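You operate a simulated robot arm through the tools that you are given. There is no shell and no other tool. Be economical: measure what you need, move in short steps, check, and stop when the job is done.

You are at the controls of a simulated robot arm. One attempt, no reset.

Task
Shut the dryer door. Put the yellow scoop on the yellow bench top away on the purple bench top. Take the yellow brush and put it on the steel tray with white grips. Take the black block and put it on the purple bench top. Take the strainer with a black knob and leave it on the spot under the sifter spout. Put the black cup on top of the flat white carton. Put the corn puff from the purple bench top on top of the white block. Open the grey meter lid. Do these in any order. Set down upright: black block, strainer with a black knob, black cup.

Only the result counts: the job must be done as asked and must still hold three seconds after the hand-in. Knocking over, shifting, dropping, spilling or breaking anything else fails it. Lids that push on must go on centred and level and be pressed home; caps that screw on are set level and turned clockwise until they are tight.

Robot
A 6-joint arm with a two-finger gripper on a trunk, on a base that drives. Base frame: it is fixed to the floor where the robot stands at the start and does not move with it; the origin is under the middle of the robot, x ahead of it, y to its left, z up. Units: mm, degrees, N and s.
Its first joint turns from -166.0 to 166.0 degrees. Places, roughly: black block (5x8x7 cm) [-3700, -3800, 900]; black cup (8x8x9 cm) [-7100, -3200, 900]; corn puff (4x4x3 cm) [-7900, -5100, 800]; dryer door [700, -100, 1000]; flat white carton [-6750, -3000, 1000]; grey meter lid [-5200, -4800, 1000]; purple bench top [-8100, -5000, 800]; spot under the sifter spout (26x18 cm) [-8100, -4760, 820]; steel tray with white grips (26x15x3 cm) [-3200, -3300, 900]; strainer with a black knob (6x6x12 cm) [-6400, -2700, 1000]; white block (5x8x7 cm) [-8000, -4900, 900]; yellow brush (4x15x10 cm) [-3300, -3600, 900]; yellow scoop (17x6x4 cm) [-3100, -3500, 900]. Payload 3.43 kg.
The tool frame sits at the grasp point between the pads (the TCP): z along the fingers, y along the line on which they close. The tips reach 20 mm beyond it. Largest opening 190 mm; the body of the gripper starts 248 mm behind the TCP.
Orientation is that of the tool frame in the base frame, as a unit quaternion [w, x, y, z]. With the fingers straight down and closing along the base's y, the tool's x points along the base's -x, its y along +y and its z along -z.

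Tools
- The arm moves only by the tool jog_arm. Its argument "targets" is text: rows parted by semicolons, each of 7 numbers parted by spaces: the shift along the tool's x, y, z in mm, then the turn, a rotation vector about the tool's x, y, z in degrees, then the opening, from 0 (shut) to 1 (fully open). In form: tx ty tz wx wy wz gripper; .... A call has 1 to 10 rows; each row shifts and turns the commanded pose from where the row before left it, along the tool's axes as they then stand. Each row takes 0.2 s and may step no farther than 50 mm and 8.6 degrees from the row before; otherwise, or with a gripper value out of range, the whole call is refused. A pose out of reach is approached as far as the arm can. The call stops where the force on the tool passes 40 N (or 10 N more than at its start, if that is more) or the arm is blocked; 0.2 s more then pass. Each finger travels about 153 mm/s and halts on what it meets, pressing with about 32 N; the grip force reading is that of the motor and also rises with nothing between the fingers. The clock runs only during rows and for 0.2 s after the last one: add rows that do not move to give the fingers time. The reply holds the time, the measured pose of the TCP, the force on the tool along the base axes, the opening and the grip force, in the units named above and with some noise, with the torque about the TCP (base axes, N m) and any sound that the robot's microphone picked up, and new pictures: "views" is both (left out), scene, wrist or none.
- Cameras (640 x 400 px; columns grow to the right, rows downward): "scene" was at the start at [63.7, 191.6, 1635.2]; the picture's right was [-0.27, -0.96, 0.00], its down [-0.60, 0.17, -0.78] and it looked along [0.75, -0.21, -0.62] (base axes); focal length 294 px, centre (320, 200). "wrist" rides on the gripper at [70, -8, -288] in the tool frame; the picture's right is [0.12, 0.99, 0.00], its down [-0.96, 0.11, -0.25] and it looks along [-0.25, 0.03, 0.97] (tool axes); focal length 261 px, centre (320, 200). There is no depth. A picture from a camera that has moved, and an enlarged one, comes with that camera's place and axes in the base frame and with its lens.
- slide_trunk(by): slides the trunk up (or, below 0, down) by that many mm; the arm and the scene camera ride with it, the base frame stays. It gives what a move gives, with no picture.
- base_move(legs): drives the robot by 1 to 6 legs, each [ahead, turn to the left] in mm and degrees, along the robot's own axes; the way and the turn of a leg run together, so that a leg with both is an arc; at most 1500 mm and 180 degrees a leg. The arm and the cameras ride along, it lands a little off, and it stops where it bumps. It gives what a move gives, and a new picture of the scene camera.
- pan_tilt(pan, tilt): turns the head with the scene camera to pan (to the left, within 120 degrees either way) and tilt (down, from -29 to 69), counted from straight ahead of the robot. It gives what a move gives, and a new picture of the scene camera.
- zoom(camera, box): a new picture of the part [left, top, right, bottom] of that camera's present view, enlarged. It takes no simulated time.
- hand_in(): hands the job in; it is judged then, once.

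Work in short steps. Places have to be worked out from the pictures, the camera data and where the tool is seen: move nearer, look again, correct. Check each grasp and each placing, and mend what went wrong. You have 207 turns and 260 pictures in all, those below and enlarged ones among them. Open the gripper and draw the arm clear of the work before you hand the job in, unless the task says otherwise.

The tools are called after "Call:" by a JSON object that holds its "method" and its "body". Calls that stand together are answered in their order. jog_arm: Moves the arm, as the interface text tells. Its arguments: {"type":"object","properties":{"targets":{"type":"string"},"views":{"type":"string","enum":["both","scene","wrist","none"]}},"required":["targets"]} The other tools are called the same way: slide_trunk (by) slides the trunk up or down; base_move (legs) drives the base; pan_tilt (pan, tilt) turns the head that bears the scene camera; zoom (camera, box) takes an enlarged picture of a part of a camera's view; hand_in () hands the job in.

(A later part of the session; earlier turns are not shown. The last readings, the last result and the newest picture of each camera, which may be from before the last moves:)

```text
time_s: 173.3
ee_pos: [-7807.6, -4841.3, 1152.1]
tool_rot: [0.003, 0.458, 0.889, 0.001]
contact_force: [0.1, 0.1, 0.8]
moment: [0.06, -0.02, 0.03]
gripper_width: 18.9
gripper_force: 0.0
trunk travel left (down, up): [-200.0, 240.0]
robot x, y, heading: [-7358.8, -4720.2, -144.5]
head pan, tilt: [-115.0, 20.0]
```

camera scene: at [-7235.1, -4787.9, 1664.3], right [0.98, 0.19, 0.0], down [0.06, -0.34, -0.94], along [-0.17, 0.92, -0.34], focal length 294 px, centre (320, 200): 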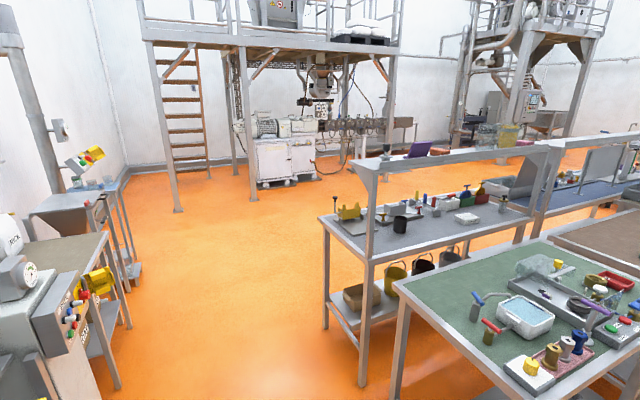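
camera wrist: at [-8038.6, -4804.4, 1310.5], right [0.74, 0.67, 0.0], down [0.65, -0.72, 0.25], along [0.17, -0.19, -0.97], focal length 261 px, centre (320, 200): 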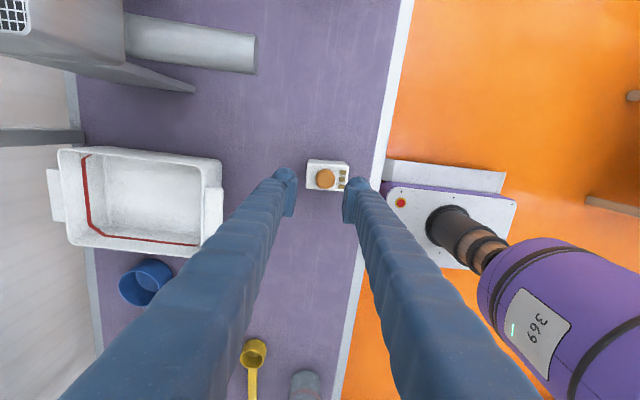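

All three objects (black cup, white carton, strainer) lie on the rear table under an overhead shelf (z≈1310, covering its near part), so I must come from the far side with a tilted tool. I back off, turn right and drive around the end.

Call:
{"method": "base_move", "body": {"legs": [[-100, 0], [0, -45], [0, -45]]}}

```text
time_s: 180.8
ee_pos: [-7413.8, -4211.3, 1154.9]
tool_rot: [0.001, 0.948, 0.319, 0.0]
contact_force: [-1.5, -0.2, 0.5]
moment: [0.26, -0.6, -0.01]
gripper_width: 19.1
gripper_force: 0.1
trunk travel left (down, up): [-200.0, 240.0]
robot x, y, heading: [-7329.0, -4702.5, 127.7]
head pan, tilt: [-115.0, 20.0]
stopped in leg 3: the robot was blocked; the commanded pose is now the measured one
camera scene: at [-7398.4, -4824.0, 1663.9], right [0.22, -0.98, 0.0], down [-0.33, -0.08, -0.94], along [0.92, 0.21, -0.34], focal length 294 px, centre (320, 200)
```

scene: 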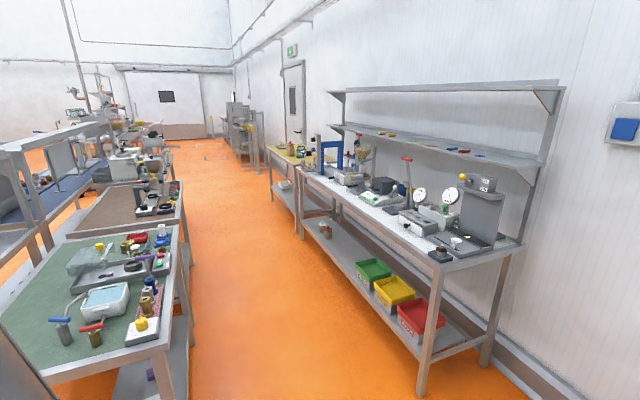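

Now drive along the cross aisle, turn right behind the rear table.

Call:
{"method": "base_move", "body": {"legs": [[0, -2.3], [1400, 0], [450, 0]]}}

Call:
{"method": "pan_tilt", "body": {"pan": -80, "tilt": 25}}

```text
time_s: 193.9
ee_pos: [-8419.3, -2678.2, 1153.6]
tool_rot: [0.001, 0.959, 0.284, -0.002]
contact_force: [-0.3, -0.2, -1.2]
moment: [-0.04, -0.01, -0.01]
gripper_width: 19.0
gripper_force: 0.1
trunk travel left (down, up): [-200.0, 240.0]
robot x, y, heading: [-8373.8, -3176.0, 123.6]
head pan, tilt: [-115.0, 20.0]
camera scene: at [-8446.6, -3289.8, 1664.2], right [0.15, -0.99, 0.0], down [-0.34, -0.05, -0.94], along [0.93, 0.14, -0.34], focal length 294 px, centre (320, 200)
```

scene: 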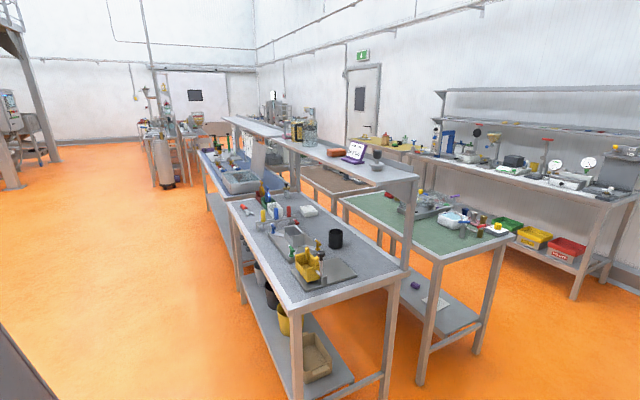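

```text
time_s: 195.0
ee_pos: [-8417.9, -2678.4, 1154.1]
tool_rot: [0.002, 0.959, 0.285, -0.002]
contact_force: [-0.5, 0.1, 0.9]
moment: [-0.02, 0.04, -0.03]
gripper_width: 18.9
gripper_force: 0.1
trunk travel left (down, up): [-200.0, 240.0]
robot x, y, heading: [-8378.3, -3172.5, 124.0]
head pan, tilt: [-80.0, 25.0]
camera scene: at [-8471.6, -3240.7, 1656.1], right [0.69, -0.72, 0.0], down [-0.31, -0.29, -0.91], along [0.66, 0.63, -0.42], focal length 294 px, centre (320, 200)
```

scene: 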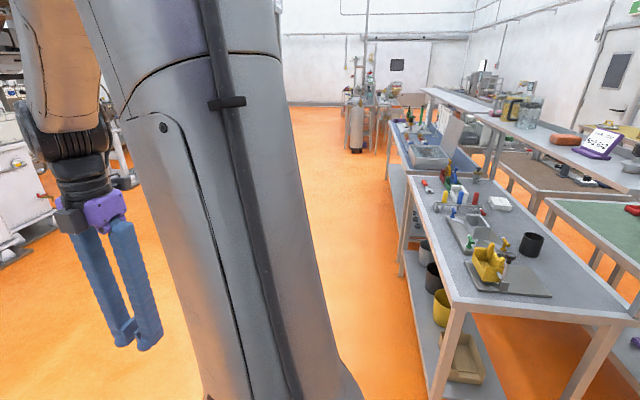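

Clear floor on the far side. I go 100 mm ahead, turn right, drive along the table, then turn to face it.

Call:
{"method": "base_move", "body": {"legs": [[120, 0], [0, -44], [0, -44]]}}

Call:
{"method": "base_move", "body": {"legs": [[1450, 0]]}}

```text
time_s: 202.7
ee_pos: [-7948.4, -3016.8, 1156.6]
tool_rot: [0.0, 0.884, -0.468, 0.001]
contact_force: [-0.9, 3.2, 1.0]
moment: [-0.69, -0.27, -0.01]
gripper_width: 19.0
gripper_force: 0.2
trunk travel left (down, up): [-200.0, 240.0]
robot x, y, heading: [-8482.0, -3013.1, 35.9]
head pan, tilt: [-80.0, 25.0]
stopped in leg 3: the robot was blocked; the commanded pose is now the measured one
camera scene: at [-8554.3, -2912.6, 1655.6], right [-0.7, -0.72, 0.0], down [-0.3, 0.29, -0.91], along [0.65, -0.64, -0.42], focal length 294 px, centre (320, 200)
```

scene: 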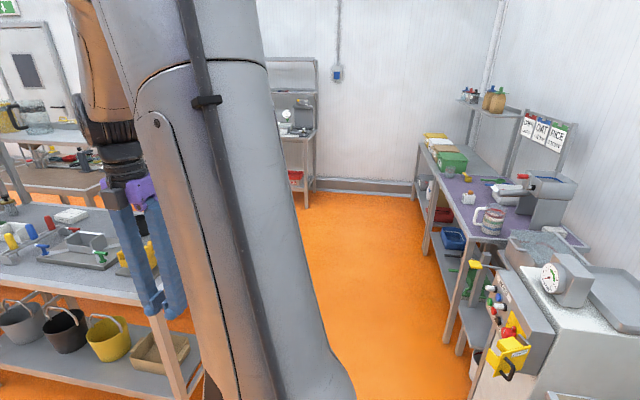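

```text
time_s: 212.9
ee_pos: [-6731.2, -2142.4, 1155.3]
tool_rot: [-0.002, 0.885, -0.466, -0.002]
contact_force: [0.6, -0.3, 0.9]
moment: [0.01, -0.01, -0.03]
gripper_width: 19.1
gripper_force: 0.1
trunk travel left (down, up): [-200.0, 240.0]
robot x, y, heading: [-7268.2, -2141.4, 36.1]
head pan, tilt: [-80.0, 25.0]
camera scene: at [-7338.3, -2042.6, 1656.1], right [-0.7, -0.72, 0.0], down [-0.3, 0.29, -0.91], along [0.65, -0.63, -0.42], focal length 294 px, centre (320, 200)
```

scene: 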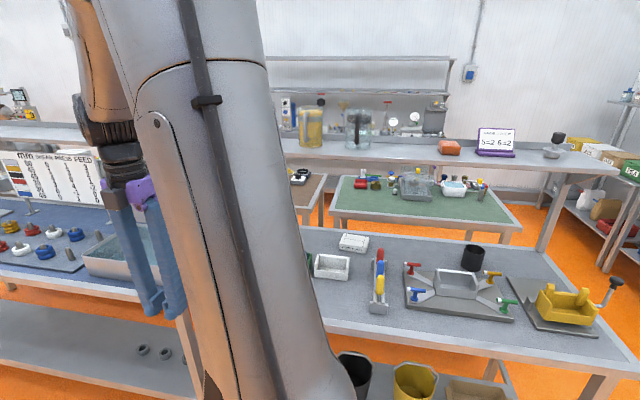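

Now turn right to face the table.

Call:
{"method": "base_move", "body": {"legs": [[0, -45], [0, -45]]}}

Call:
{"method": "pan_tilt", "body": {"pan": 0, "tilt": 28}}

```text
time_s: 219.5
ee_pos: [-7240.8, -2680.9, 1156.3]
tool_rot: [0.002, -0.318, 0.948, 0.001]
contact_force: [5.6, -0.4, -0.3]
moment: [0.12, 1.43, 0.01]
gripper_width: 18.9
gripper_force: 0.1
trunk travel left (down, up): [-200.0, 240.0]
robot x, y, heading: [-7213.0, -2100.0, -52.5]
head pan, tilt: [-80.0, 25.0]
camera scene: at [-7114.9, -2024.2, 1656.1], right [-0.74, 0.67, 0.0], down [0.28, 0.31, -0.91], along [-0.61, -0.67, -0.42], focal length 294 px, centre (320, 200)
```

scene: 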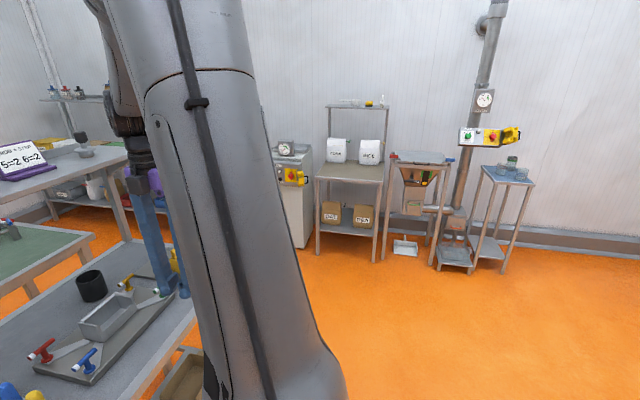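

```text
time_s: 221.0
ee_pos: [-7243.7, -2679.8, 1158.1]
tool_rot: [0.002, -0.32, 0.947, -0.001]
contact_force: [1.5, 0.4, 1.1]
moment: [-0.01, 0.09, -0.01]
gripper_width: 19.1
gripper_force: 0.1
trunk travel left (down, up): [-200.0, 240.0]
robot x, y, heading: [-7214.1, -2102.6, -52.5]
head pan, tilt: [0.0, 28.0]
camera scene: at [-6999.9, -2027.6, 1651.2], right [-0.79, -0.61, 0.0], down [-0.29, 0.37, -0.88], along [0.54, -0.7, -0.47], focal length 294 px, centre (320, 200)
```

scene: 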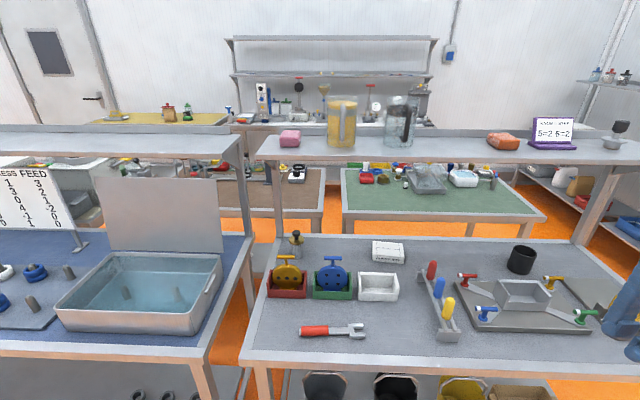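

I see all three: cup ≈(-7074,-3149), carton ≈(-6627,-2962), strainer ≈(-6370,-2697). I creep forward 180 mm and look at cup and carton in detail.

Call:
{"method": "base_move", "body": {"legs": [[180, -2]]}}

Call:
{"method": "zoom", "body": {"camera": "scene", "box": [340, 200, 620, 375]}}

```text
time_s: 222.8
ee_pos: [-7157.8, -2820.9, 1156.4]
tool_rot: [0.002, -0.302, 0.953, 0.001]
contact_force: [0.8, -0.5, -0.4]
moment: [0.03, 0.03, -0.01]
gripper_width: 19.0
gripper_force: 0.0
trunk travel left (down, up): [-200.0, 240.0]
robot x, y, heading: [-7104.8, -2242.4, -54.0]
head pan, tilt: [0.0, 28.0]
camera scene: at [-6890.4, -2174.8, 1651.2], right [-0.81, -0.59, 0.0], down [-0.28, 0.38, -0.88], along [0.52, -0.72, -0.47], focal length 294 px, centre (320, 200)
```

scene: 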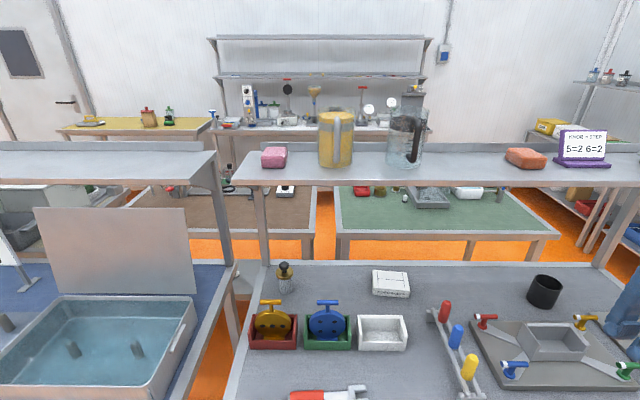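

```text
2.29 times, centred on (480, 288) of scene
camera zoom: at [-6890.4, -2174.8, 1651.2], right [-0.81, -0.59, 0.0], down [-0.28, 0.38, -0.88], along [0.52, -0.72, -0.47], focal length 672 px, centre (-46, 0)
```

zoom: 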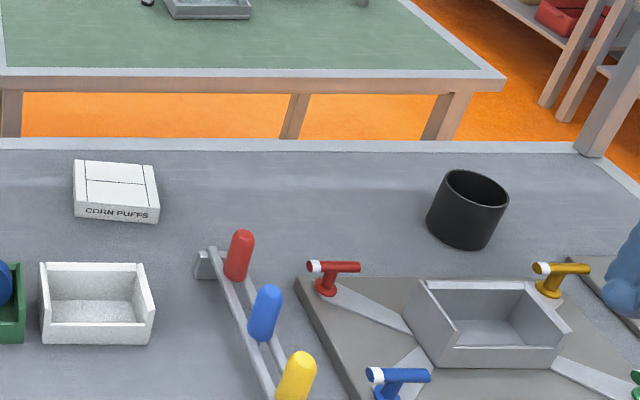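

I turn the tool yaw by ~89.5° to face the table squarely and then tilt it 40° forward.

Call:
{"method": "jog_arm", "body": {"targets": "0 0 0 0 0 8.5 0.3; 0 0 0 0 0 8.5 0.5; 0 0 0 0 0 8.5 0.7; 0 0 0 0 0 8.5 0.7; 0 0 0 0 0 8.5 0.7; 0 0 0 0 0 8.5 0.7; 0 0 0 0 0 8.5 0.7; 0 0 0 0 0 8.5 0.7; 0 0 0 0 0 8.5 0.7; 0 0 0 0 0 8.5 0.7", "views": "none"}}

Call:
{"method": "jog_arm", "body": {"targets": "0 0 0 0 0 4.5 0.7; 0 0 0 0 -8 0 0.7; 0 0 0 0 -8 0 0.7; 0 0 0 0 -8 0 0.7; 0 0 0 0 -8 0 0.7; 0 0 0 0 -8 0 0.7; 0 0 0 0 0 0 0.7", "views": "both"}}

```text
time_s: 225.0
ee_pos: [-7159.1, -2819.5, 1156.3]
tool_rot: [0.001, 0.422, 0.907, 0.001]
contact_force: [0.3, 0.0, 0.3]
moment: [0.0, 0.0, 0.02]
gripper_width: 132.9
gripper_force: 0.0
trunk travel left (down, up): [-200.0, 240.0]
robot x, y, heading: [-7100.5, -2240.8, -54.1]
head pan, tilt: [0.0, 28.0]
```

```text
time_s: 226.6
ee_pos: [-7159.9, -2818.8, 1157.4]
tool_rot: [0.306, 0.43, 0.835, -0.156]
contact_force: [-0.8, 0.4, -0.1]
moment: [0.04, -0.07, 0.07]
gripper_width: 132.8
gripper_force: 0.0
trunk travel left (down, up): [-200.0, 240.0]
robot x, y, heading: [-7102.8, -2242.7, -54.0]
head pan, tilt: [0.0, 28.0]
camera scene: at [-6891.9, -2173.9, 1651.4], right [-0.81, -0.59, 0.0], down [-0.27, 0.38, -0.88], along [0.52, -0.72, -0.47], focal length 294 px, centre (320, 200)
camera wrist: at [-7306.0, -2631.7, 1332.4], right [0.75, 0.65, -0.07], down [0.43, -0.4, 0.81], along [0.5, -0.64, -0.58], focal length 261 px, centre (320, 200)
```

scene: 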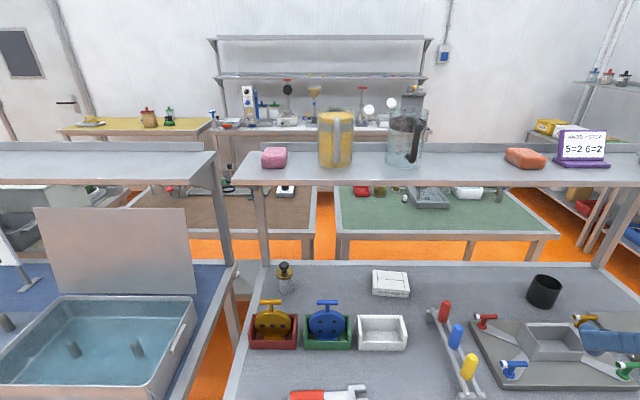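
wrist: 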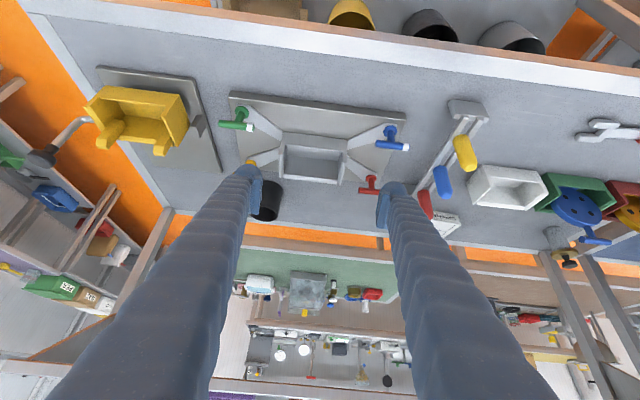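

Wrist ray puts the cup at ≈(-7068,-3160). I align laterally, then advance part of the way along the tool axis.

Call:
{"method": "jog_arm", "body": {"targets": "-31 -31 0 0 0 0 0.7; -31 -31 0 0 0 0 0.7; -31 -31 0 0 0 0 0.7; -30 -31 0 0 0 0 0.7; 0 0 50 0 0 0 0.7; 0 0 50 0 0 0 0.7; 0 0 50 0 0 0 0.7; 0 0 50 0 0 0 0.7; 0 0 0 0 0 0 0.7", "views": "both"}}

```text
time_s: 228.6
ee_pos: [-7129.3, -3074.5, 1082.0]
tool_rot: [0.305, 0.429, 0.836, -0.154]
contact_force: [-0.7, -0.2, 0.8]
moment: [-0.02, -0.01, 0.04]
gripper_width: 133.0
gripper_force: 0.1
trunk travel left (down, up): [-200.0, 240.0]
robot x, y, heading: [-7104.4, -2240.0, -54.1]
head pan, tilt: [0.0, 28.0]
camera scene: at [-6891.5, -2174.1, 1651.4], right [-0.81, -0.59, 0.0], down [-0.27, 0.38, -0.88], along [0.52, -0.72, -0.47], focal length 294 px, centre (320, 200)
camera wrist: at [-7276.9, -2886.0, 1256.4], right [0.75, 0.65, -0.07], down [0.43, -0.4, 0.81], along [0.5, -0.64, -0.58], focal length 261 px, centre (320, 200)
```

scene: 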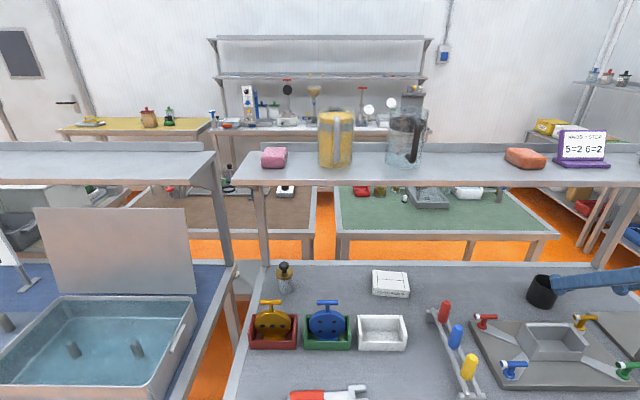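
wrist: 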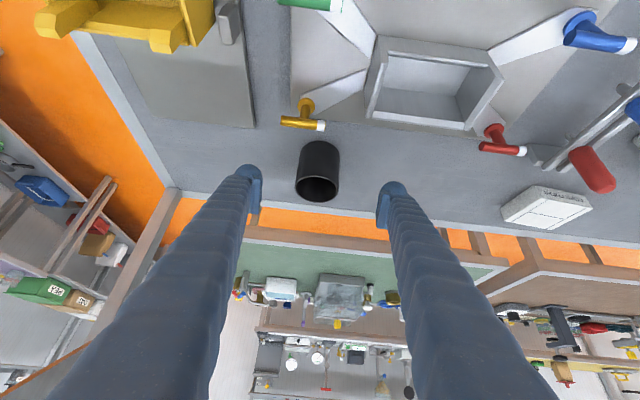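

On target. Advance the last 160 mm.

Call:
{"method": "jog_arm", "body": {"targets": "0 -1 50 0 0 0 0.7; 0 0 50 0 0 0 0.7; 0 0 40 0 0 0 0.7; 0 0 22 0 0 0 0.7; 0 0 0 0 0 0 0.7", "views": "both"}}

```text
time_s: 229.8
ee_pos: [-7067.2, -3158.5, 959.0]
tool_rot: [0.305, 0.43, 0.836, -0.155]
contact_force: [0.6, 0.3, 0.6]
moment: [-0.01, -0.03, -0.01]
gripper_width: 133.0
gripper_force: 0.1
trunk travel left (down, up): [-200.0, 240.0]
robot x, y, heading: [-7103.4, -2243.0, -54.1]
head pan, tilt: [0.0, 28.0]
camera scene: at [-6891.1, -2174.4, 1651.4], right [-0.81, -0.59, 0.0], down [-0.28, 0.38, -0.88], along [0.52, -0.72, -0.47], focal length 294 px, centre (320, 200)
camera wrist: at [-7215.5, -2971.2, 1133.4], right [0.75, 0.65, -0.07], down [0.43, -0.4, 0.81], along [0.5, -0.64, -0.58], focal length 261 px, centre (320, 200)
```

scene: 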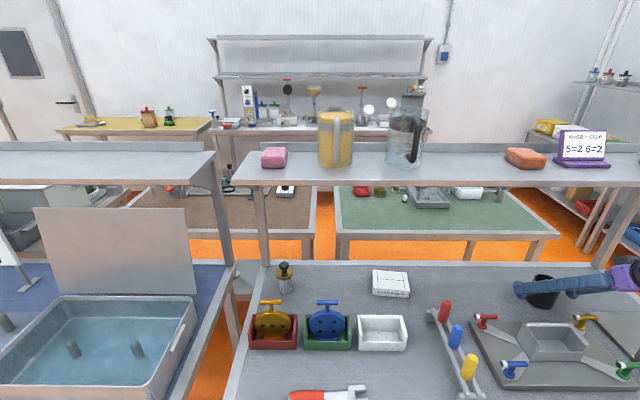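
wrist: 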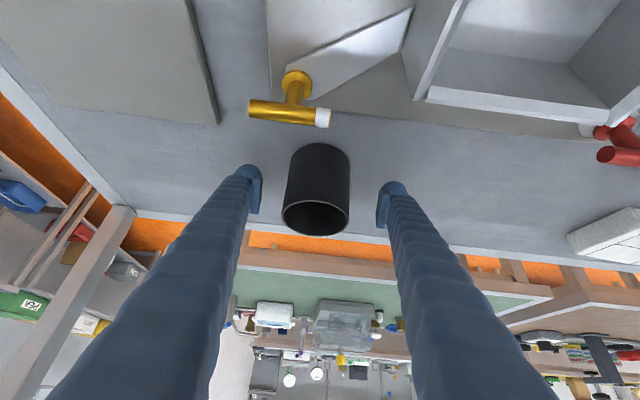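

Cup is between the fingers. Close and lift.

Call:
{"method": "jog_arm", "body": {"targets": "0 0 4 0 0 0 0.5; 0 0 0 0 0 0 0.3; 0 0 0 0 0 0 0.2; 0 0 0 0 0 0 0.1; 0 0 0 0 0 0 0.1; 0 0 0 0 0 0 0.1", "views": "wrist"}}

```text
time_s: 231.2
ee_pos: [-7066.9, -3161.0, 955.1]
tool_rot: [0.305, 0.43, 0.836, -0.155]
contact_force: [-0.2, 0.2, 0.2]
moment: [0.0, -0.03, 0.02]
gripper_width: 74.8
gripper_force: 32.1
trunk travel left (down, up): [-200.0, 240.0]
robot x, y, heading: [-7104.0, -2241.8, -54.2]
head pan, tilt: [0.0, 28.0]
camera wrist: at [-7213.5, -2973.2, 1130.3], right [0.75, 0.65, -0.07], down [0.43, -0.4, 0.81], along [0.5, -0.64, -0.58], focal length 261 px, centre (320, 200)
```

wrist: 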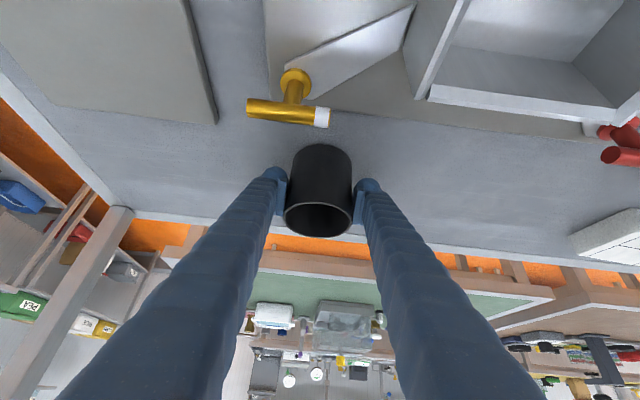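

Held (75 mm). Lift 90 mm straight up, then slide sideways towards the carton.

Call:
{"method": "jog_arm", "body": {"targets": "-29 0 -34.5 0 0 0 0.1; -29 0 -34.5 0 0 0 0.1; 0 45 0 0 0 0 0.1; 0 45 0 0 0 0 0.1; 0 45 0 0 0 0 0.1; 0 45 0 0 0 0 0.1; 0 45 0 0 0 0 0.1; 0 45 0 0 0 0 0.1; 0 45 0 0 0 0 0.1; 0 45 0 0 0 0 0.1", "views": "both"}}

```text
time_s: 233.4
ee_pos: [-6773.6, -2950.8, 1045.8]
tool_rot: [0.305, 0.428, 0.837, -0.153]
contact_force: [-1.0, -0.1, -0.8]
moment: [-0.04, 0.01, 0.0]
gripper_width: 74.6
gripper_force: 32.6
trunk travel left (down, up): [-200.0, 240.0]
robot x, y, heading: [-7103.6, -2239.4, -54.3]
head pan, tilt: [0.0, 28.0]
camera scene: at [-6890.7, -2174.2, 1651.3], right [-0.81, -0.59, 0.0], down [-0.28, 0.38, -0.88], along [0.52, -0.72, -0.47], focal length 294 px, centre (320, 200)
camera wrist: at [-6921.5, -2762.8, 1222.1], right [0.75, 0.65, -0.07], down [0.43, -0.4, 0.81], along [0.5, -0.64, -0.58], focal length 261 px, centre (320, 200)
```

scene: 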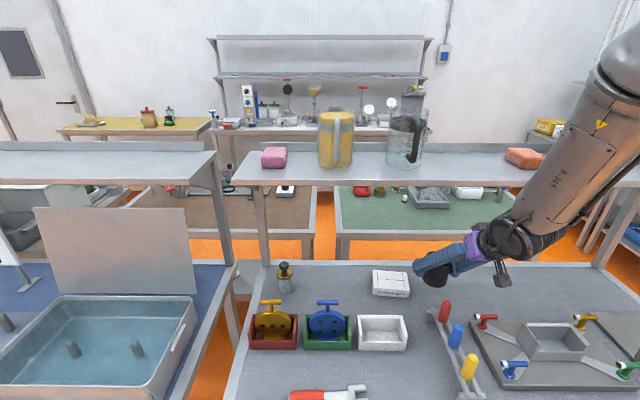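
wrist: 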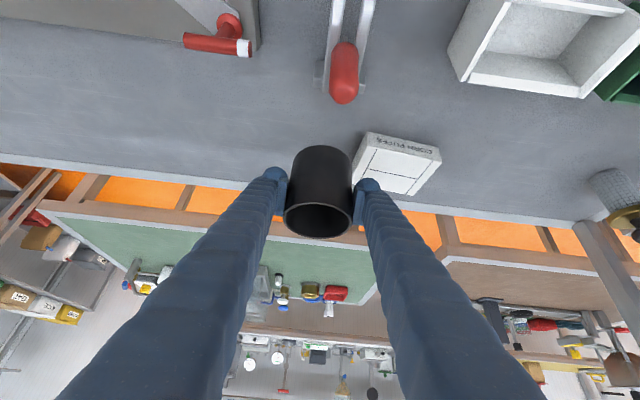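

Carton top centre computed ≈(-6642,-2940). Move there, then go down 40 mm and check.

Call:
{"method": "jog_arm", "body": {"targets": "-17 38 14.5 0 0 0 0.1; -17 38 14.5 0 0 0 0.1; -17 37 14.5 0 0 0 0.1; 12.9 0 15.3 0 0 0 0.1; 12.9 0 15.3 0 0 0 0.1; 0 0 0 0 0 0 0.1", "views": "both"}}

Call:
{"method": "zoom", "body": {"camera": "scene", "box": [340, 220, 480, 310]}}

```text
time_s: 234.8
ee_pos: [-6653.5, -2944.3, 1006.0]
tool_rot: [0.307, 0.428, 0.837, -0.149]
contact_force: [-0.5, 0.7, -0.7]
moment: [0.03, -0.02, 0.0]
gripper_width: 74.2
gripper_force: 31.9
out of reach, approached as far as the arm can: row 5
trunk travel left (down, up): [-200.0, 240.0]
robot x, y, heading: [-7103.5, -2238.2, -54.1]
head pan, tilt: [0.0, 28.0]
camera scene: at [-6891.1, -2174.6, 1651.4], right [-0.81, -0.59, 0.0], down [-0.28, 0.38, -0.88], along [0.52, -0.72, -0.47], focal length 294 px, centre (320, 200)
camera wrist: at [-6802.6, -2759.0, 1183.0], right [0.75, 0.66, -0.06], down [0.43, -0.41, 0.81], along [0.51, -0.63, -0.59], focal length 261 px, centre (320, 200)
```

scene: 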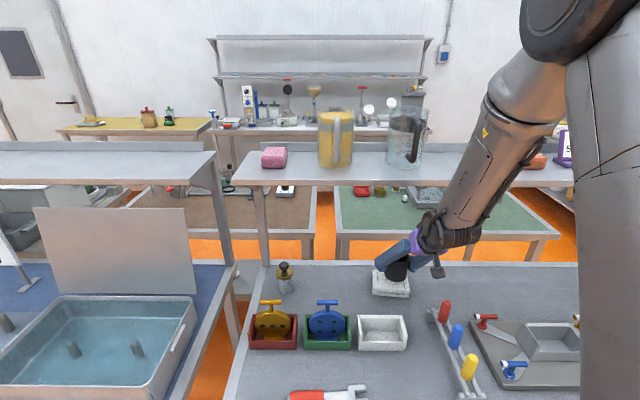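
wrist: 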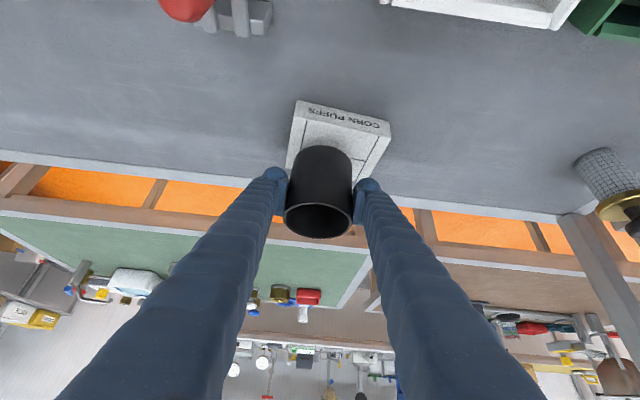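

```text
4.44 times, centred on (410, 265) of scene
camera zoom: at [-6891.1, -2174.6, 1651.4], right [-0.81, -0.59, 0.0], down [-0.28, 0.38, -0.88], along [0.52, -0.72, -0.47], focal length 1307 px, centre (-80, -89)
```

zoom: 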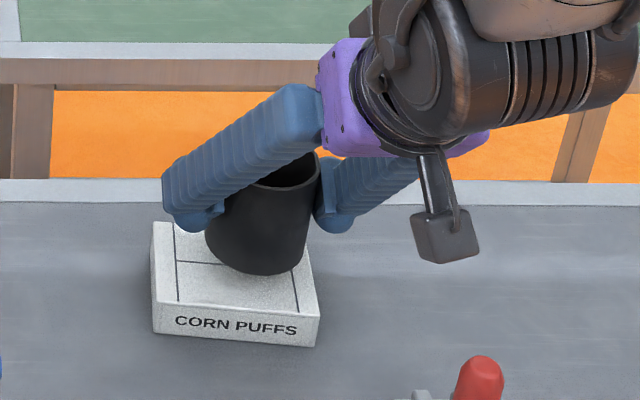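

The arm is at its reach limit; the trunk can lower the cup instead. I slide the trunk down 12 mm and correct the pose with the arm.

Call:
{"method": "slide_trunk", "body": {"by": -12}}

Call:
{"method": "jog_arm", "body": {"targets": "0 0 0 0 0 0 0.1; 0 5 0 0 0 0 0.1; 0 0 0 0 0 0 0.1", "views": "none"}}

```text
time_s: 235.4
ee_pos: [-6653.1, -2944.8, 995.9]
tool_rot: [0.306, 0.428, 0.837, -0.149]
contact_force: [-0.9, -0.9, -0.7]
moment: [0.01, -0.01, -0.01]
gripper_width: 74.2
gripper_force: 32.2
trunk travel left (down, up): [-188.0, 252.0]
robot x, y, heading: [-7102.2, -2245.2, -53.9]
head pan, tilt: [0.0, 28.0]
```

```text
time_s: 236.2
ee_pos: [-6647.7, -2941.5, 995.9]
tool_rot: [0.307, 0.427, 0.837, -0.148]
contact_force: [1.0, 0.0, -0.4]
moment: [0.01, 0.04, -0.02]
gripper_width: 74.3
gripper_force: 31.3
trunk travel left (down, up): [-188.0, 252.0]
robot x, y, heading: [-7103.9, -2242.0, -54.3]
head pan, tilt: [0.0, 28.0]
```

Now lower by the arm in small steps until touch.

Call:
{"method": "jog_arm", "body": {"targets": "2.6 0 3.1 0 0 0 0.1; 1.9 0 2.3 0 0 0 0.1; 0 0 0 0 0 0 0.1", "views": "none"}}

Call:
{"method": "zoom", "body": {"camera": "scene", "box": [340, 220, 480, 310]}}

```text
time_s: 237.0
ee_pos: [-6649.7, -2941.2, 988.6]
tool_rot: [0.308, 0.427, 0.837, -0.146]
contact_force: [0.2, 0.6, 3.4]
moment: [-0.14, 0.11, -0.04]
gripper_width: 74.2
gripper_force: 32.3
trunk travel left (down, up): [-188.0, 252.0]
robot x, y, heading: [-7104.3, -2241.1, -54.1]
head pan, tilt: [0.0, 28.0]
```

```text
4.44 times, centred on (410, 265) of scene
camera zoom: at [-6890.9, -2174.1, 1639.3], right [-0.81, -0.59, 0.0], down [-0.28, 0.38, -0.88], along [0.52, -0.72, -0.47], focal length 1307 px, centre (-80, -89)
```

zoom: 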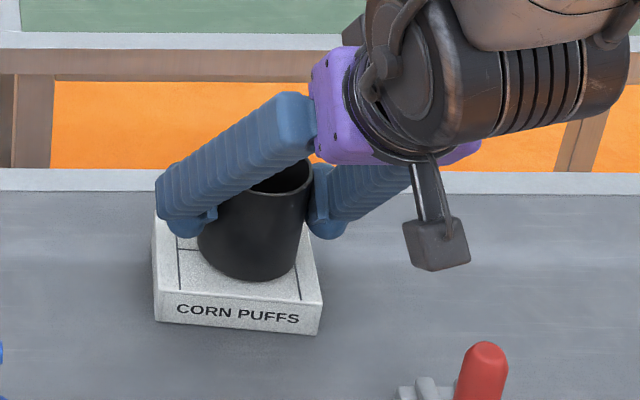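

Touching. Lower 1 mm more, then open.

Call:
{"method": "slide_trunk", "body": {"by": -1}}

Call:
{"method": "jog_arm", "body": {"targets": "0 0 0 0 0 0 0.42; 0 0 0 0 0 0 0.46; 0 0 0 0 0 0 0.5; 0 0 0 0 0 0 0.55; 0 0 0 0 0 0 0.65; 0 0 0 0 0 0 0.65", "views": "wrist"}}

```text
time_s: 237.5
ee_pos: [-6648.5, -2942.1, 988.2]
tool_rot: [0.308, 0.427, 0.837, -0.147]
contact_force: [-0.9, -0.9, 9.5]
moment: [-0.26, 0.29, -0.04]
gripper_width: 74.3
gripper_force: 31.9
trunk travel left (down, up): [-187.0, 253.0]
robot x, y, heading: [-7106.0, -2240.3, -54.1]
head pan, tilt: [0.0, 28.0]
```

```text
time_s: 238.9
ee_pos: [-6650.7, -2941.1, 987.4]
tool_rot: [0.307, 0.427, 0.838, -0.147]
contact_force: [0.4, 0.0, 0.2]
moment: [0.0, 0.02, -0.03]
gripper_width: 123.3
gripper_force: 0.1
trunk travel left (down, up): [-187.0, 253.0]
robot x, y, heading: [-7103.1, -2240.4, -53.9]
head pan, tilt: [0.0, 28.0]
camera wrist: at [-6799.8, -2757.6, 1163.9], right [0.75, 0.66, -0.06], down [0.43, -0.41, 0.81], along [0.51, -0.63, -0.59], focal length 261 px, centre (320, 200)
```

wrist: 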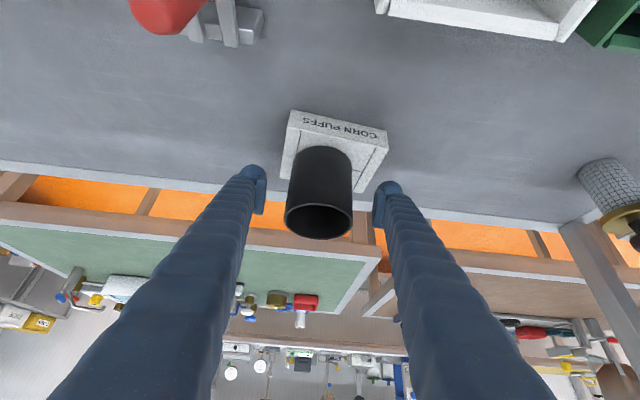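

Cup stands on the carton. Withdraw along the tool axis and check.

Call:
{"method": "jog_arm", "body": {"targets": "0 0 -40 0 0 0 0.65; 0 0 -50 0 0 0 0.65; 0 0 -50 0 0 0 0.65; 0 0 -50 0 0 0 0.65; 0 0 -50 0 0 0 0.65; 0 0 -50 0 0 0 0.65", "views": "scene"}}

Call:
{"method": "zoom", "body": {"camera": "scene", "box": [240, 220, 460, 360]}}

```text
time_s: 240.5
ee_pos: [-6727.2, -2801.2, 1238.8]
tool_rot: [0.369, 0.486, 0.785, -0.109]
contact_force: [-0.1, -0.6, 0.6]
moment: [-0.02, 0.03, -0.06]
gripper_width: 123.3
gripper_force: 0.0
trunk travel left (down, up): [-187.0, 253.0]
robot x, y, heading: [-7105.2, -2237.5, -54.2]
head pan, tilt: [0.0, 28.0]
stopped in row 6: the arm was blocked; the commanded pose is now the measured one
camera scene: at [-6890.6, -2174.2, 1638.2], right [-0.81, -0.59, 0.0], down [-0.28, 0.38, -0.88], along [0.52, -0.72, -0.47], focal length 294 px, centre (320, 200)
```

scene: 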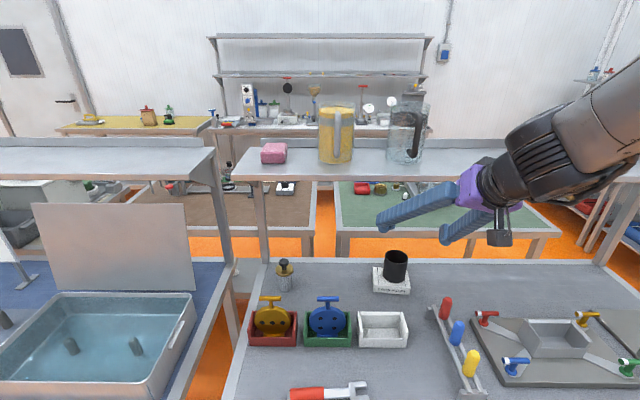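

```text
2.86 times, centred on (350, 290) of scene
camera zoom: at [-6890.6, -2174.2, 1638.2], right [-0.81, -0.59, 0.0], down [-0.28, 0.38, -0.88], along [0.52, -0.72, -0.47], focal length 840 px, centre (234, -57)
```

zoom: 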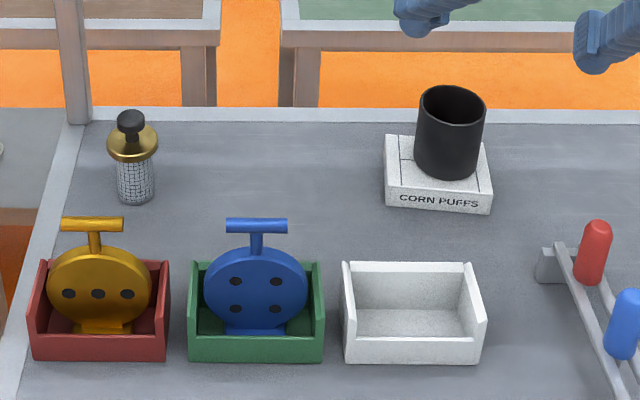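

Cup stands fine on the carton. The arm hit a joint limit on withdrawing (rolled ~11°). I move it toward the robot's front and restore the orientation.

Call:
{"method": "jog_arm", "body": {"targets": "3.6 -40.4 -14.3 0 0 0 0.65; 3.6 -40.4 -14.3 0 0 0 0.65; 3.6 -40.4 -14.3 0 0 0 0.65; 3.6 -40.4 -14.3 0 0 0 0.65; 3.6 -40.4 -14.3 0 0 0 0.65; 0 0 0 2.4 2.3 -5.4 0.65; 0 0 0 2.4 2.3 -5.4 0.65; 0 0 0 0 0 0 0.65", "views": "none"}}

```text
time_s: 242.3
ee_pos: [-6935.8, -2854.8, 1238.5]
tool_rot: [0.306, 0.426, 0.837, -0.157]
contact_force: [-0.8, -0.1, 0.0]
moment: [-0.01, 0.0, 0.01]
gripper_width: 123.5
gripper_force: 0.1
trunk travel left (down, up): [-187.0, 253.0]
robot x, y, heading: [-7108.1, -2240.4, -54.2]
head pan, tilt: [0.0, 28.0]
```

Orientation is restored. The strainer (≈(-6355,-2713)) needs the robot ~280 mm further left: back, turn left, go, turn right, forward.

Call:
{"method": "base_move", "body": {"legs": [[-200, 0], [0, 60], [330, 0], [0, -60], [85, 0]]}}

```text
time_s: 255.4
ee_pos: [-6681.5, -2736.2, 1238.3]
tool_rot: [0.304, 0.431, 0.835, -0.156]
contact_force: [-1.1, -1.1, -0.3]
moment: [0.05, -0.01, 0.01]
gripper_width: 123.5
gripper_force: 0.0
trunk travel left (down, up): [-187.0, 253.0]
robot x, y, heading: [-6830.1, -2113.9, -54.4]
head pan, tilt: [0.0, 28.0]
camera scene: at [-6617.9, -2050.7, 1638.2], right [-0.82, -0.58, 0.0], down [-0.27, 0.38, -0.88], along [0.51, -0.72, -0.47], focal length 294 px, centre (320, 200)
```

scene: 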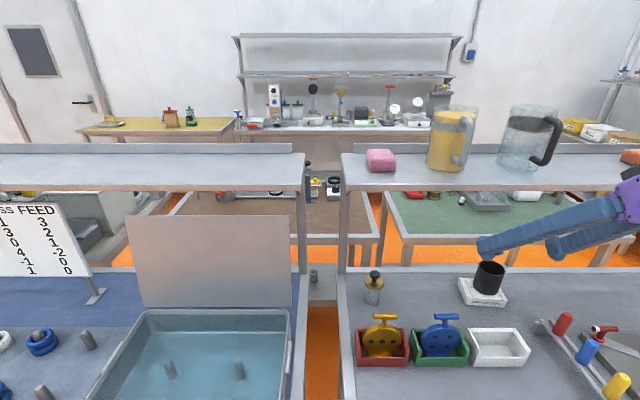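

Robot is now in front of the strainer (disc at ≈(-6351,-2712,975)). Shift sideways and begin the approach.

Call:
{"method": "jog_arm", "body": {"targets": "6 47 0 0 0 0 0.55; 6 47 0 0 0 0 0.55; 6 47 0 0 0 0 0.55; 6 47 0 0 0 0 0.55; 6 47 0 0 0 0 0.55; 5 47 0 0 0 0 0.55; 0 0 50 0 0 0 0.55; 0 0 50 0 0 0 0.55; 0 0 50 0 0 0 0.55; 0 0 0 0 0 0 0.55", "views": "wrist"}}

Call:
{"method": "zoom", "body": {"camera": "scene", "box": [310, 200, 510, 325]}}

```text
time_s: 257.5
ee_pos: [-6488.2, -2597.0, 1058.7]
tool_rot: [0.192, 0.457, 0.853, -0.161]
contact_force: [3.3, 3.2, 7.5]
moment: [-0.2, 0.62, -0.23]
gripper_width: 102.5
gripper_force: 0.0
trunk travel left (down, up): [-187.0, 253.0]
robot x, y, heading: [-6833.4, -2116.3, -54.6]
head pan, tilt: [0.0, 28.0]
stopped in row 10: the force on the tool passed its limit at 90 N (the readings are from after the stop); the commanded pose is now the measured one
camera wrist: at [-6583.2, -2422.4, 1278.7], right [0.77, 0.61, -0.15], down [0.54, -0.52, 0.66], along [0.33, -0.6, -0.73], focal length 261 px, centre (320, 200)
```

wrist: 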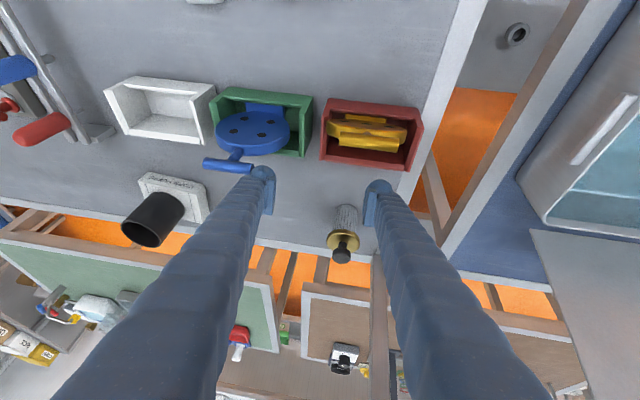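

```text
3.20 times, centred on (410, 262) of scene
camera zoom: at [-6620.2, -2047.7, 1638.4], right [-0.82, -0.58, 0.0], down [-0.27, 0.38, -0.88], along [0.51, -0.72, -0.47], focal length 941 px, centre (32, 0)
```

zoom: 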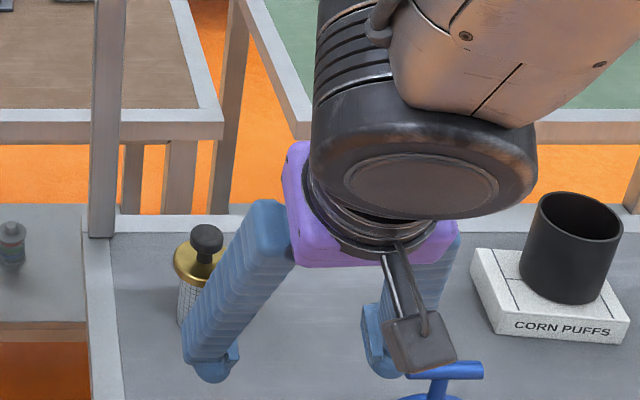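

Unexpected contact. I look at the whole scene before moving.

Call:
{"method": "zoom", "body": {"camera": "scene", "box": [300, 230, 520, 400]}}

Call:
{"method": "zoom", "body": {"camera": "wrist", "box": [200, 80, 440, 260]}}

```text
2.35 times, centred on (410, 315) of scene
camera zoom: at [-6620.2, -2047.7, 1638.4], right [-0.82, -0.58, 0.0], down [-0.27, 0.38, -0.88], along [0.51, -0.72, -0.47], focal length 692 px, centre (108, -71)
```

zoom: 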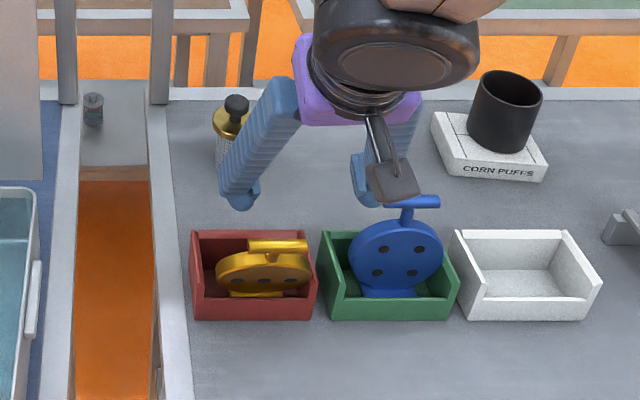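

```text
2.22 times, centred on (320, 170) of wrist
camera zoom: at [-6583.2, -2422.4, 1278.7], right [0.77, 0.61, -0.15], down [0.54, -0.52, 0.66], along [0.33, -0.6, -0.73], focal length 579 px, centre (320, 267)
```

zoom: 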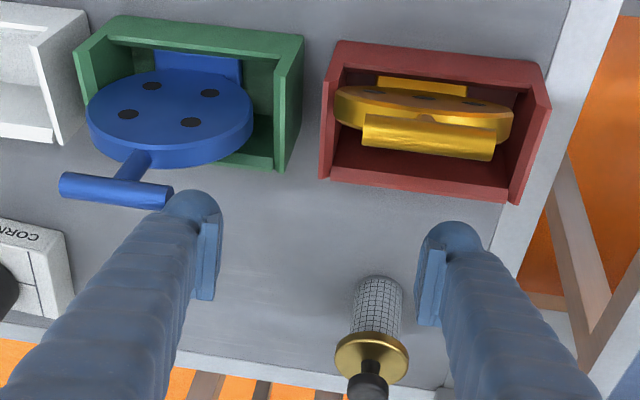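

The yellow disc in the red bin got tipped towards me (the blue one still stands). First I lift straight up to get clear, then look closely to mend it.

Call:
{"method": "jog_arm", "body": {"targets": "-9.5 -2 -17.5 0 0 0 0.55; -19 -4 -35 0 0 0 0.55; -19 -4 -35 0 0 0 0.55; -19 -4 -35 0 0 0 0.55; -19 -4 -35 0 0 0 0.55", "views": "both"}}

Call:
{"method": "zoom", "body": {"camera": "scene", "box": [300, 230, 520, 400]}}

```text
time_s: 258.7
ee_pos: [-6487.9, -2597.3, 1238.1]
tool_rot: [0.191, 0.457, 0.854, -0.161]
contact_force: [-0.1, -0.3, 0.5]
moment: [-0.03, -0.03, -0.01]
gripper_width: 104.5
gripper_force: 0.1
trunk travel left (down, up): [-187.0, 253.0]
robot x, y, heading: [-6833.3, -2112.6, -54.6]
head pan, tilt: [0.0, 28.0]
camera scene: at [-6619.3, -2048.6, 1638.4], right [-0.82, -0.58, 0.0], down [-0.27, 0.38, -0.88], along [0.51, -0.72, -0.47], focal length 294 px, centre (320, 200)
camera wrist: at [-6582.8, -2422.8, 1458.5], right [0.78, 0.61, -0.16], down [0.54, -0.52, 0.66], along [0.32, -0.6, -0.74], focal length 261 px, centre (320, 200)
```

scene: 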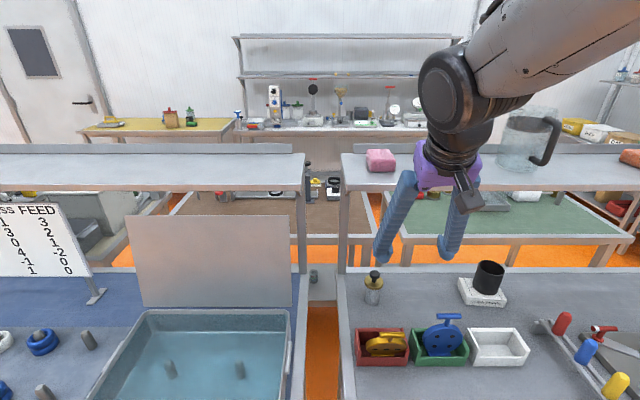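
wrist: 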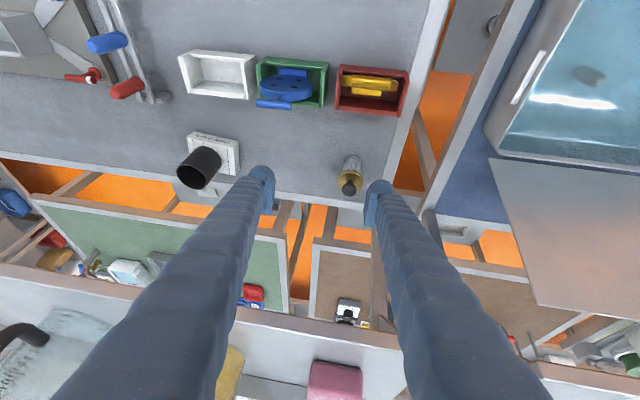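

```text
2.35 times, centred on (410, 315) of scene
camera zoom: at [-6619.3, -2048.6, 1638.4], right [-0.82, -0.58, 0.0], down [-0.27, 0.38, -0.88], along [0.51, -0.72, -0.47], focal length 692 px, centre (108, -71)
```

zoom: 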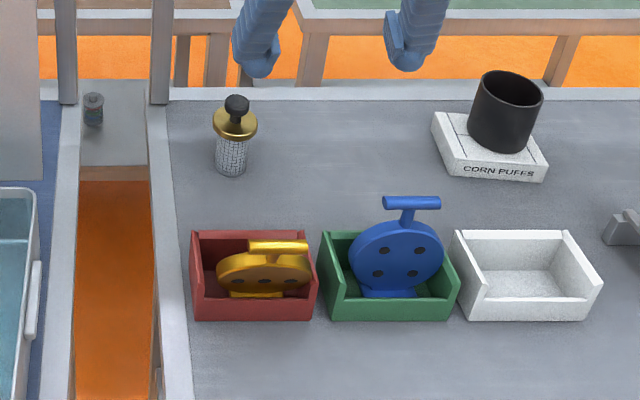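

The yellow disc leans ~20° towards me; its foot didn't move. I'll take its T-handle (≈(-6487,-2535,1022)) with the fingers closing front-to-back, and set it upright again. First turn the tool by 90°, tilted 30°.

Call:
{"method": "jog_arm", "body": {"targets": "0 0 0 -0.35 -0.61 -8.2 0.35; 0 0 0 -0.35 -0.61 -8.2 0.35; 0 0 0 -0.35 -0.61 -8.2 0.35; 0 0 0 -0.35 -0.61 -8.2 0.35; 0 0 0 -0.35 -0.61 -8.2 0.35; 0 0 0 -0.35 -0.61 -8.2 0.35; 0 0 0 -0.35 -0.61 -8.2 0.35; 0 0 0 -0.35 -0.61 -8.2 0.35; 0 0 0 -0.35 -0.61 -8.2 0.35; 0 0 0 -0.35 -0.61 -8.2 0.35", "views": "none"}}

Call:
{"method": "jog_arm", "body": {"targets": "0 0 0 -0.4 -0.6 -8.2 0.35; 0 0 0 0 0 0 0.35", "views": "both"}}

```text
time_s: 260.9
ee_pos: [-6488.5, -2597.2, 1237.4]
tool_rot: [0.092, -0.23, 0.938, -0.244]
contact_force: [0.1, -0.2, 0.2]
moment: [-0.02, 0.0, -0.03]
gripper_width: 66.5
gripper_force: 0.0
trunk travel left (down, up): [-187.0, 253.0]
robot x, y, heading: [-6834.2, -2112.9, -54.7]
head pan, tilt: [0.0, 28.0]
```

```text
time_s: 261.5
ee_pos: [-6488.4, -2597.2, 1237.5]
tool_rot: [0.079, -0.297, 0.92, -0.245]
contact_force: [0.3, 0.5, -0.6]
moment: [0.0, 0.0, 0.03]
gripper_width: 66.6
gripper_force: 0.2
trunk travel left (down, up): [-187.0, 253.0]
robot x, y, heading: [-6831.6, -2113.6, -54.7]
head pan, tilt: [0.0, 28.0]
camera scene: at [-6619.0, -2049.1, 1638.3], right [-0.82, -0.58, 0.0], down [-0.27, 0.38, -0.88], along [0.51, -0.72, -0.47], focal length 294 px, centre (320, 200)
camera wrist: at [-6625.0, -2529.8, 1491.6], right [-0.6, 0.63, -0.49], down [0.65, 0.74, 0.16], along [0.47, -0.23, -0.86], focal length 261 px, centre (320, 200)
```

scene: 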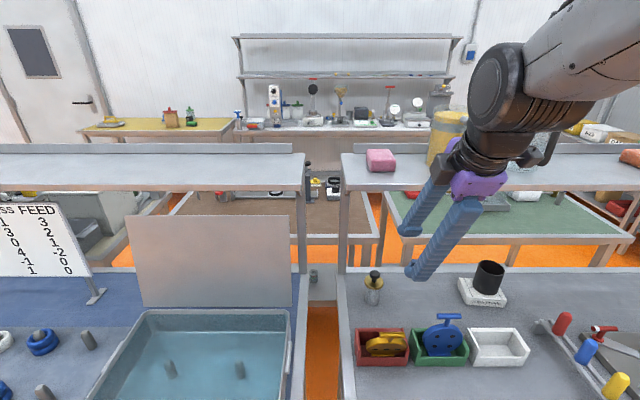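
wrist: 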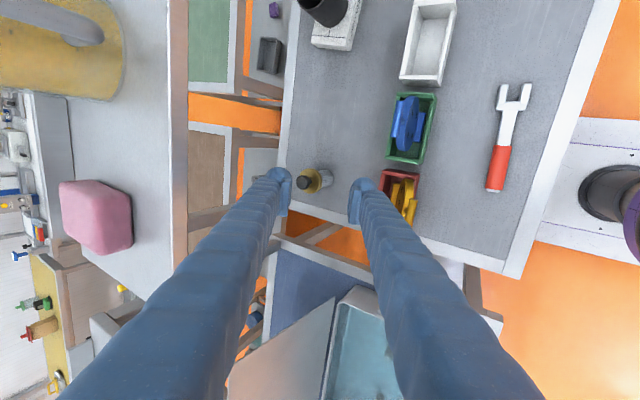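

Call:
{"method": "zoom", "body": {"camera": "wrist", "box": [350, 80, 470, 230]}}

```text
2.67 times, centred on (410, 155) of wrist
camera zoom: at [-6625.0, -2529.8, 1491.6], right [-0.6, 0.63, -0.49], down [0.65, 0.74, 0.16], along [0.47, -0.23, -0.86], focal length 695 px, centre (80, 320)
```

zoom: 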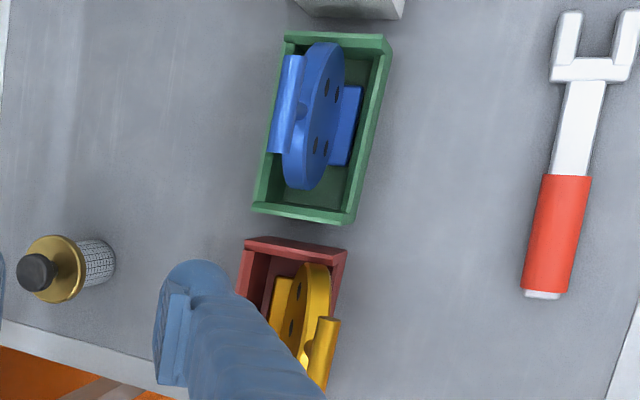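

The side view confirms: the yellow handle leans to the robot side. I go to an approach point behind the handle along the tool axis.

Call:
{"method": "jog_arm", "body": {"targets": "-9.2 37.7 3 0 0 0 0.35; -9.2 37.7 3 0 0 0 0.35; -9.2 37.7 3 0 0 0 0.35; -9.2 37.7 3 0 0 0 0.35; 0 0 30 0 0 0 0.35; 0 0 30 0 0 0 0.35; 0 0 0 0 0 0 0.35", "views": "both"}}

```text
time_s: 263.1
ee_pos: [-6499.9, -2513.8, 1122.5]
tool_rot: [0.078, -0.298, 0.92, -0.244]
contact_force: [-0.2, -1.2, 0.0]
moment: [-0.02, 0.0, -0.01]
gripper_width: 66.3
gripper_force: 0.0
out of reach, approached as far as the arm can: row 4, 5, 6
trunk travel left (down, up): [-187.0, 253.0]
robot x, y, heading: [-6831.5, -2114.9, -54.8]
head pan, tilt: [0.0, 28.0]
camera scene: at [-6619.2, -2048.4, 1638.3], right [-0.82, -0.58, 0.0], down [-0.27, 0.38, -0.88], along [0.51, -0.72, -0.47], focal length 294 px, centre (320, 200)
camera wrist: at [-6635.9, -2445.7, 1377.3], right [-0.6, 0.63, -0.49], down [0.65, 0.74, 0.16], along [0.46, -0.23, -0.86], focal length 261 px, centre (320, 200)
```

scene: 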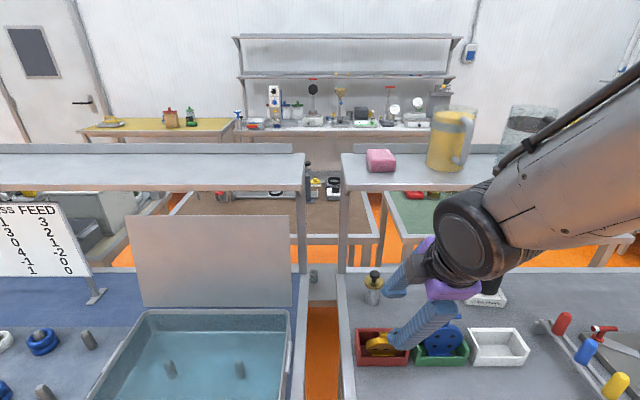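
wrist: 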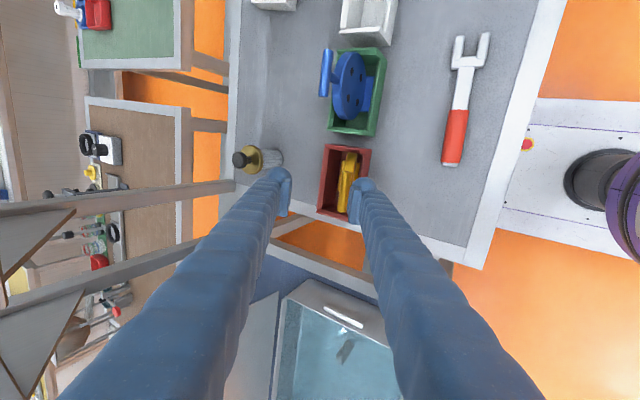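

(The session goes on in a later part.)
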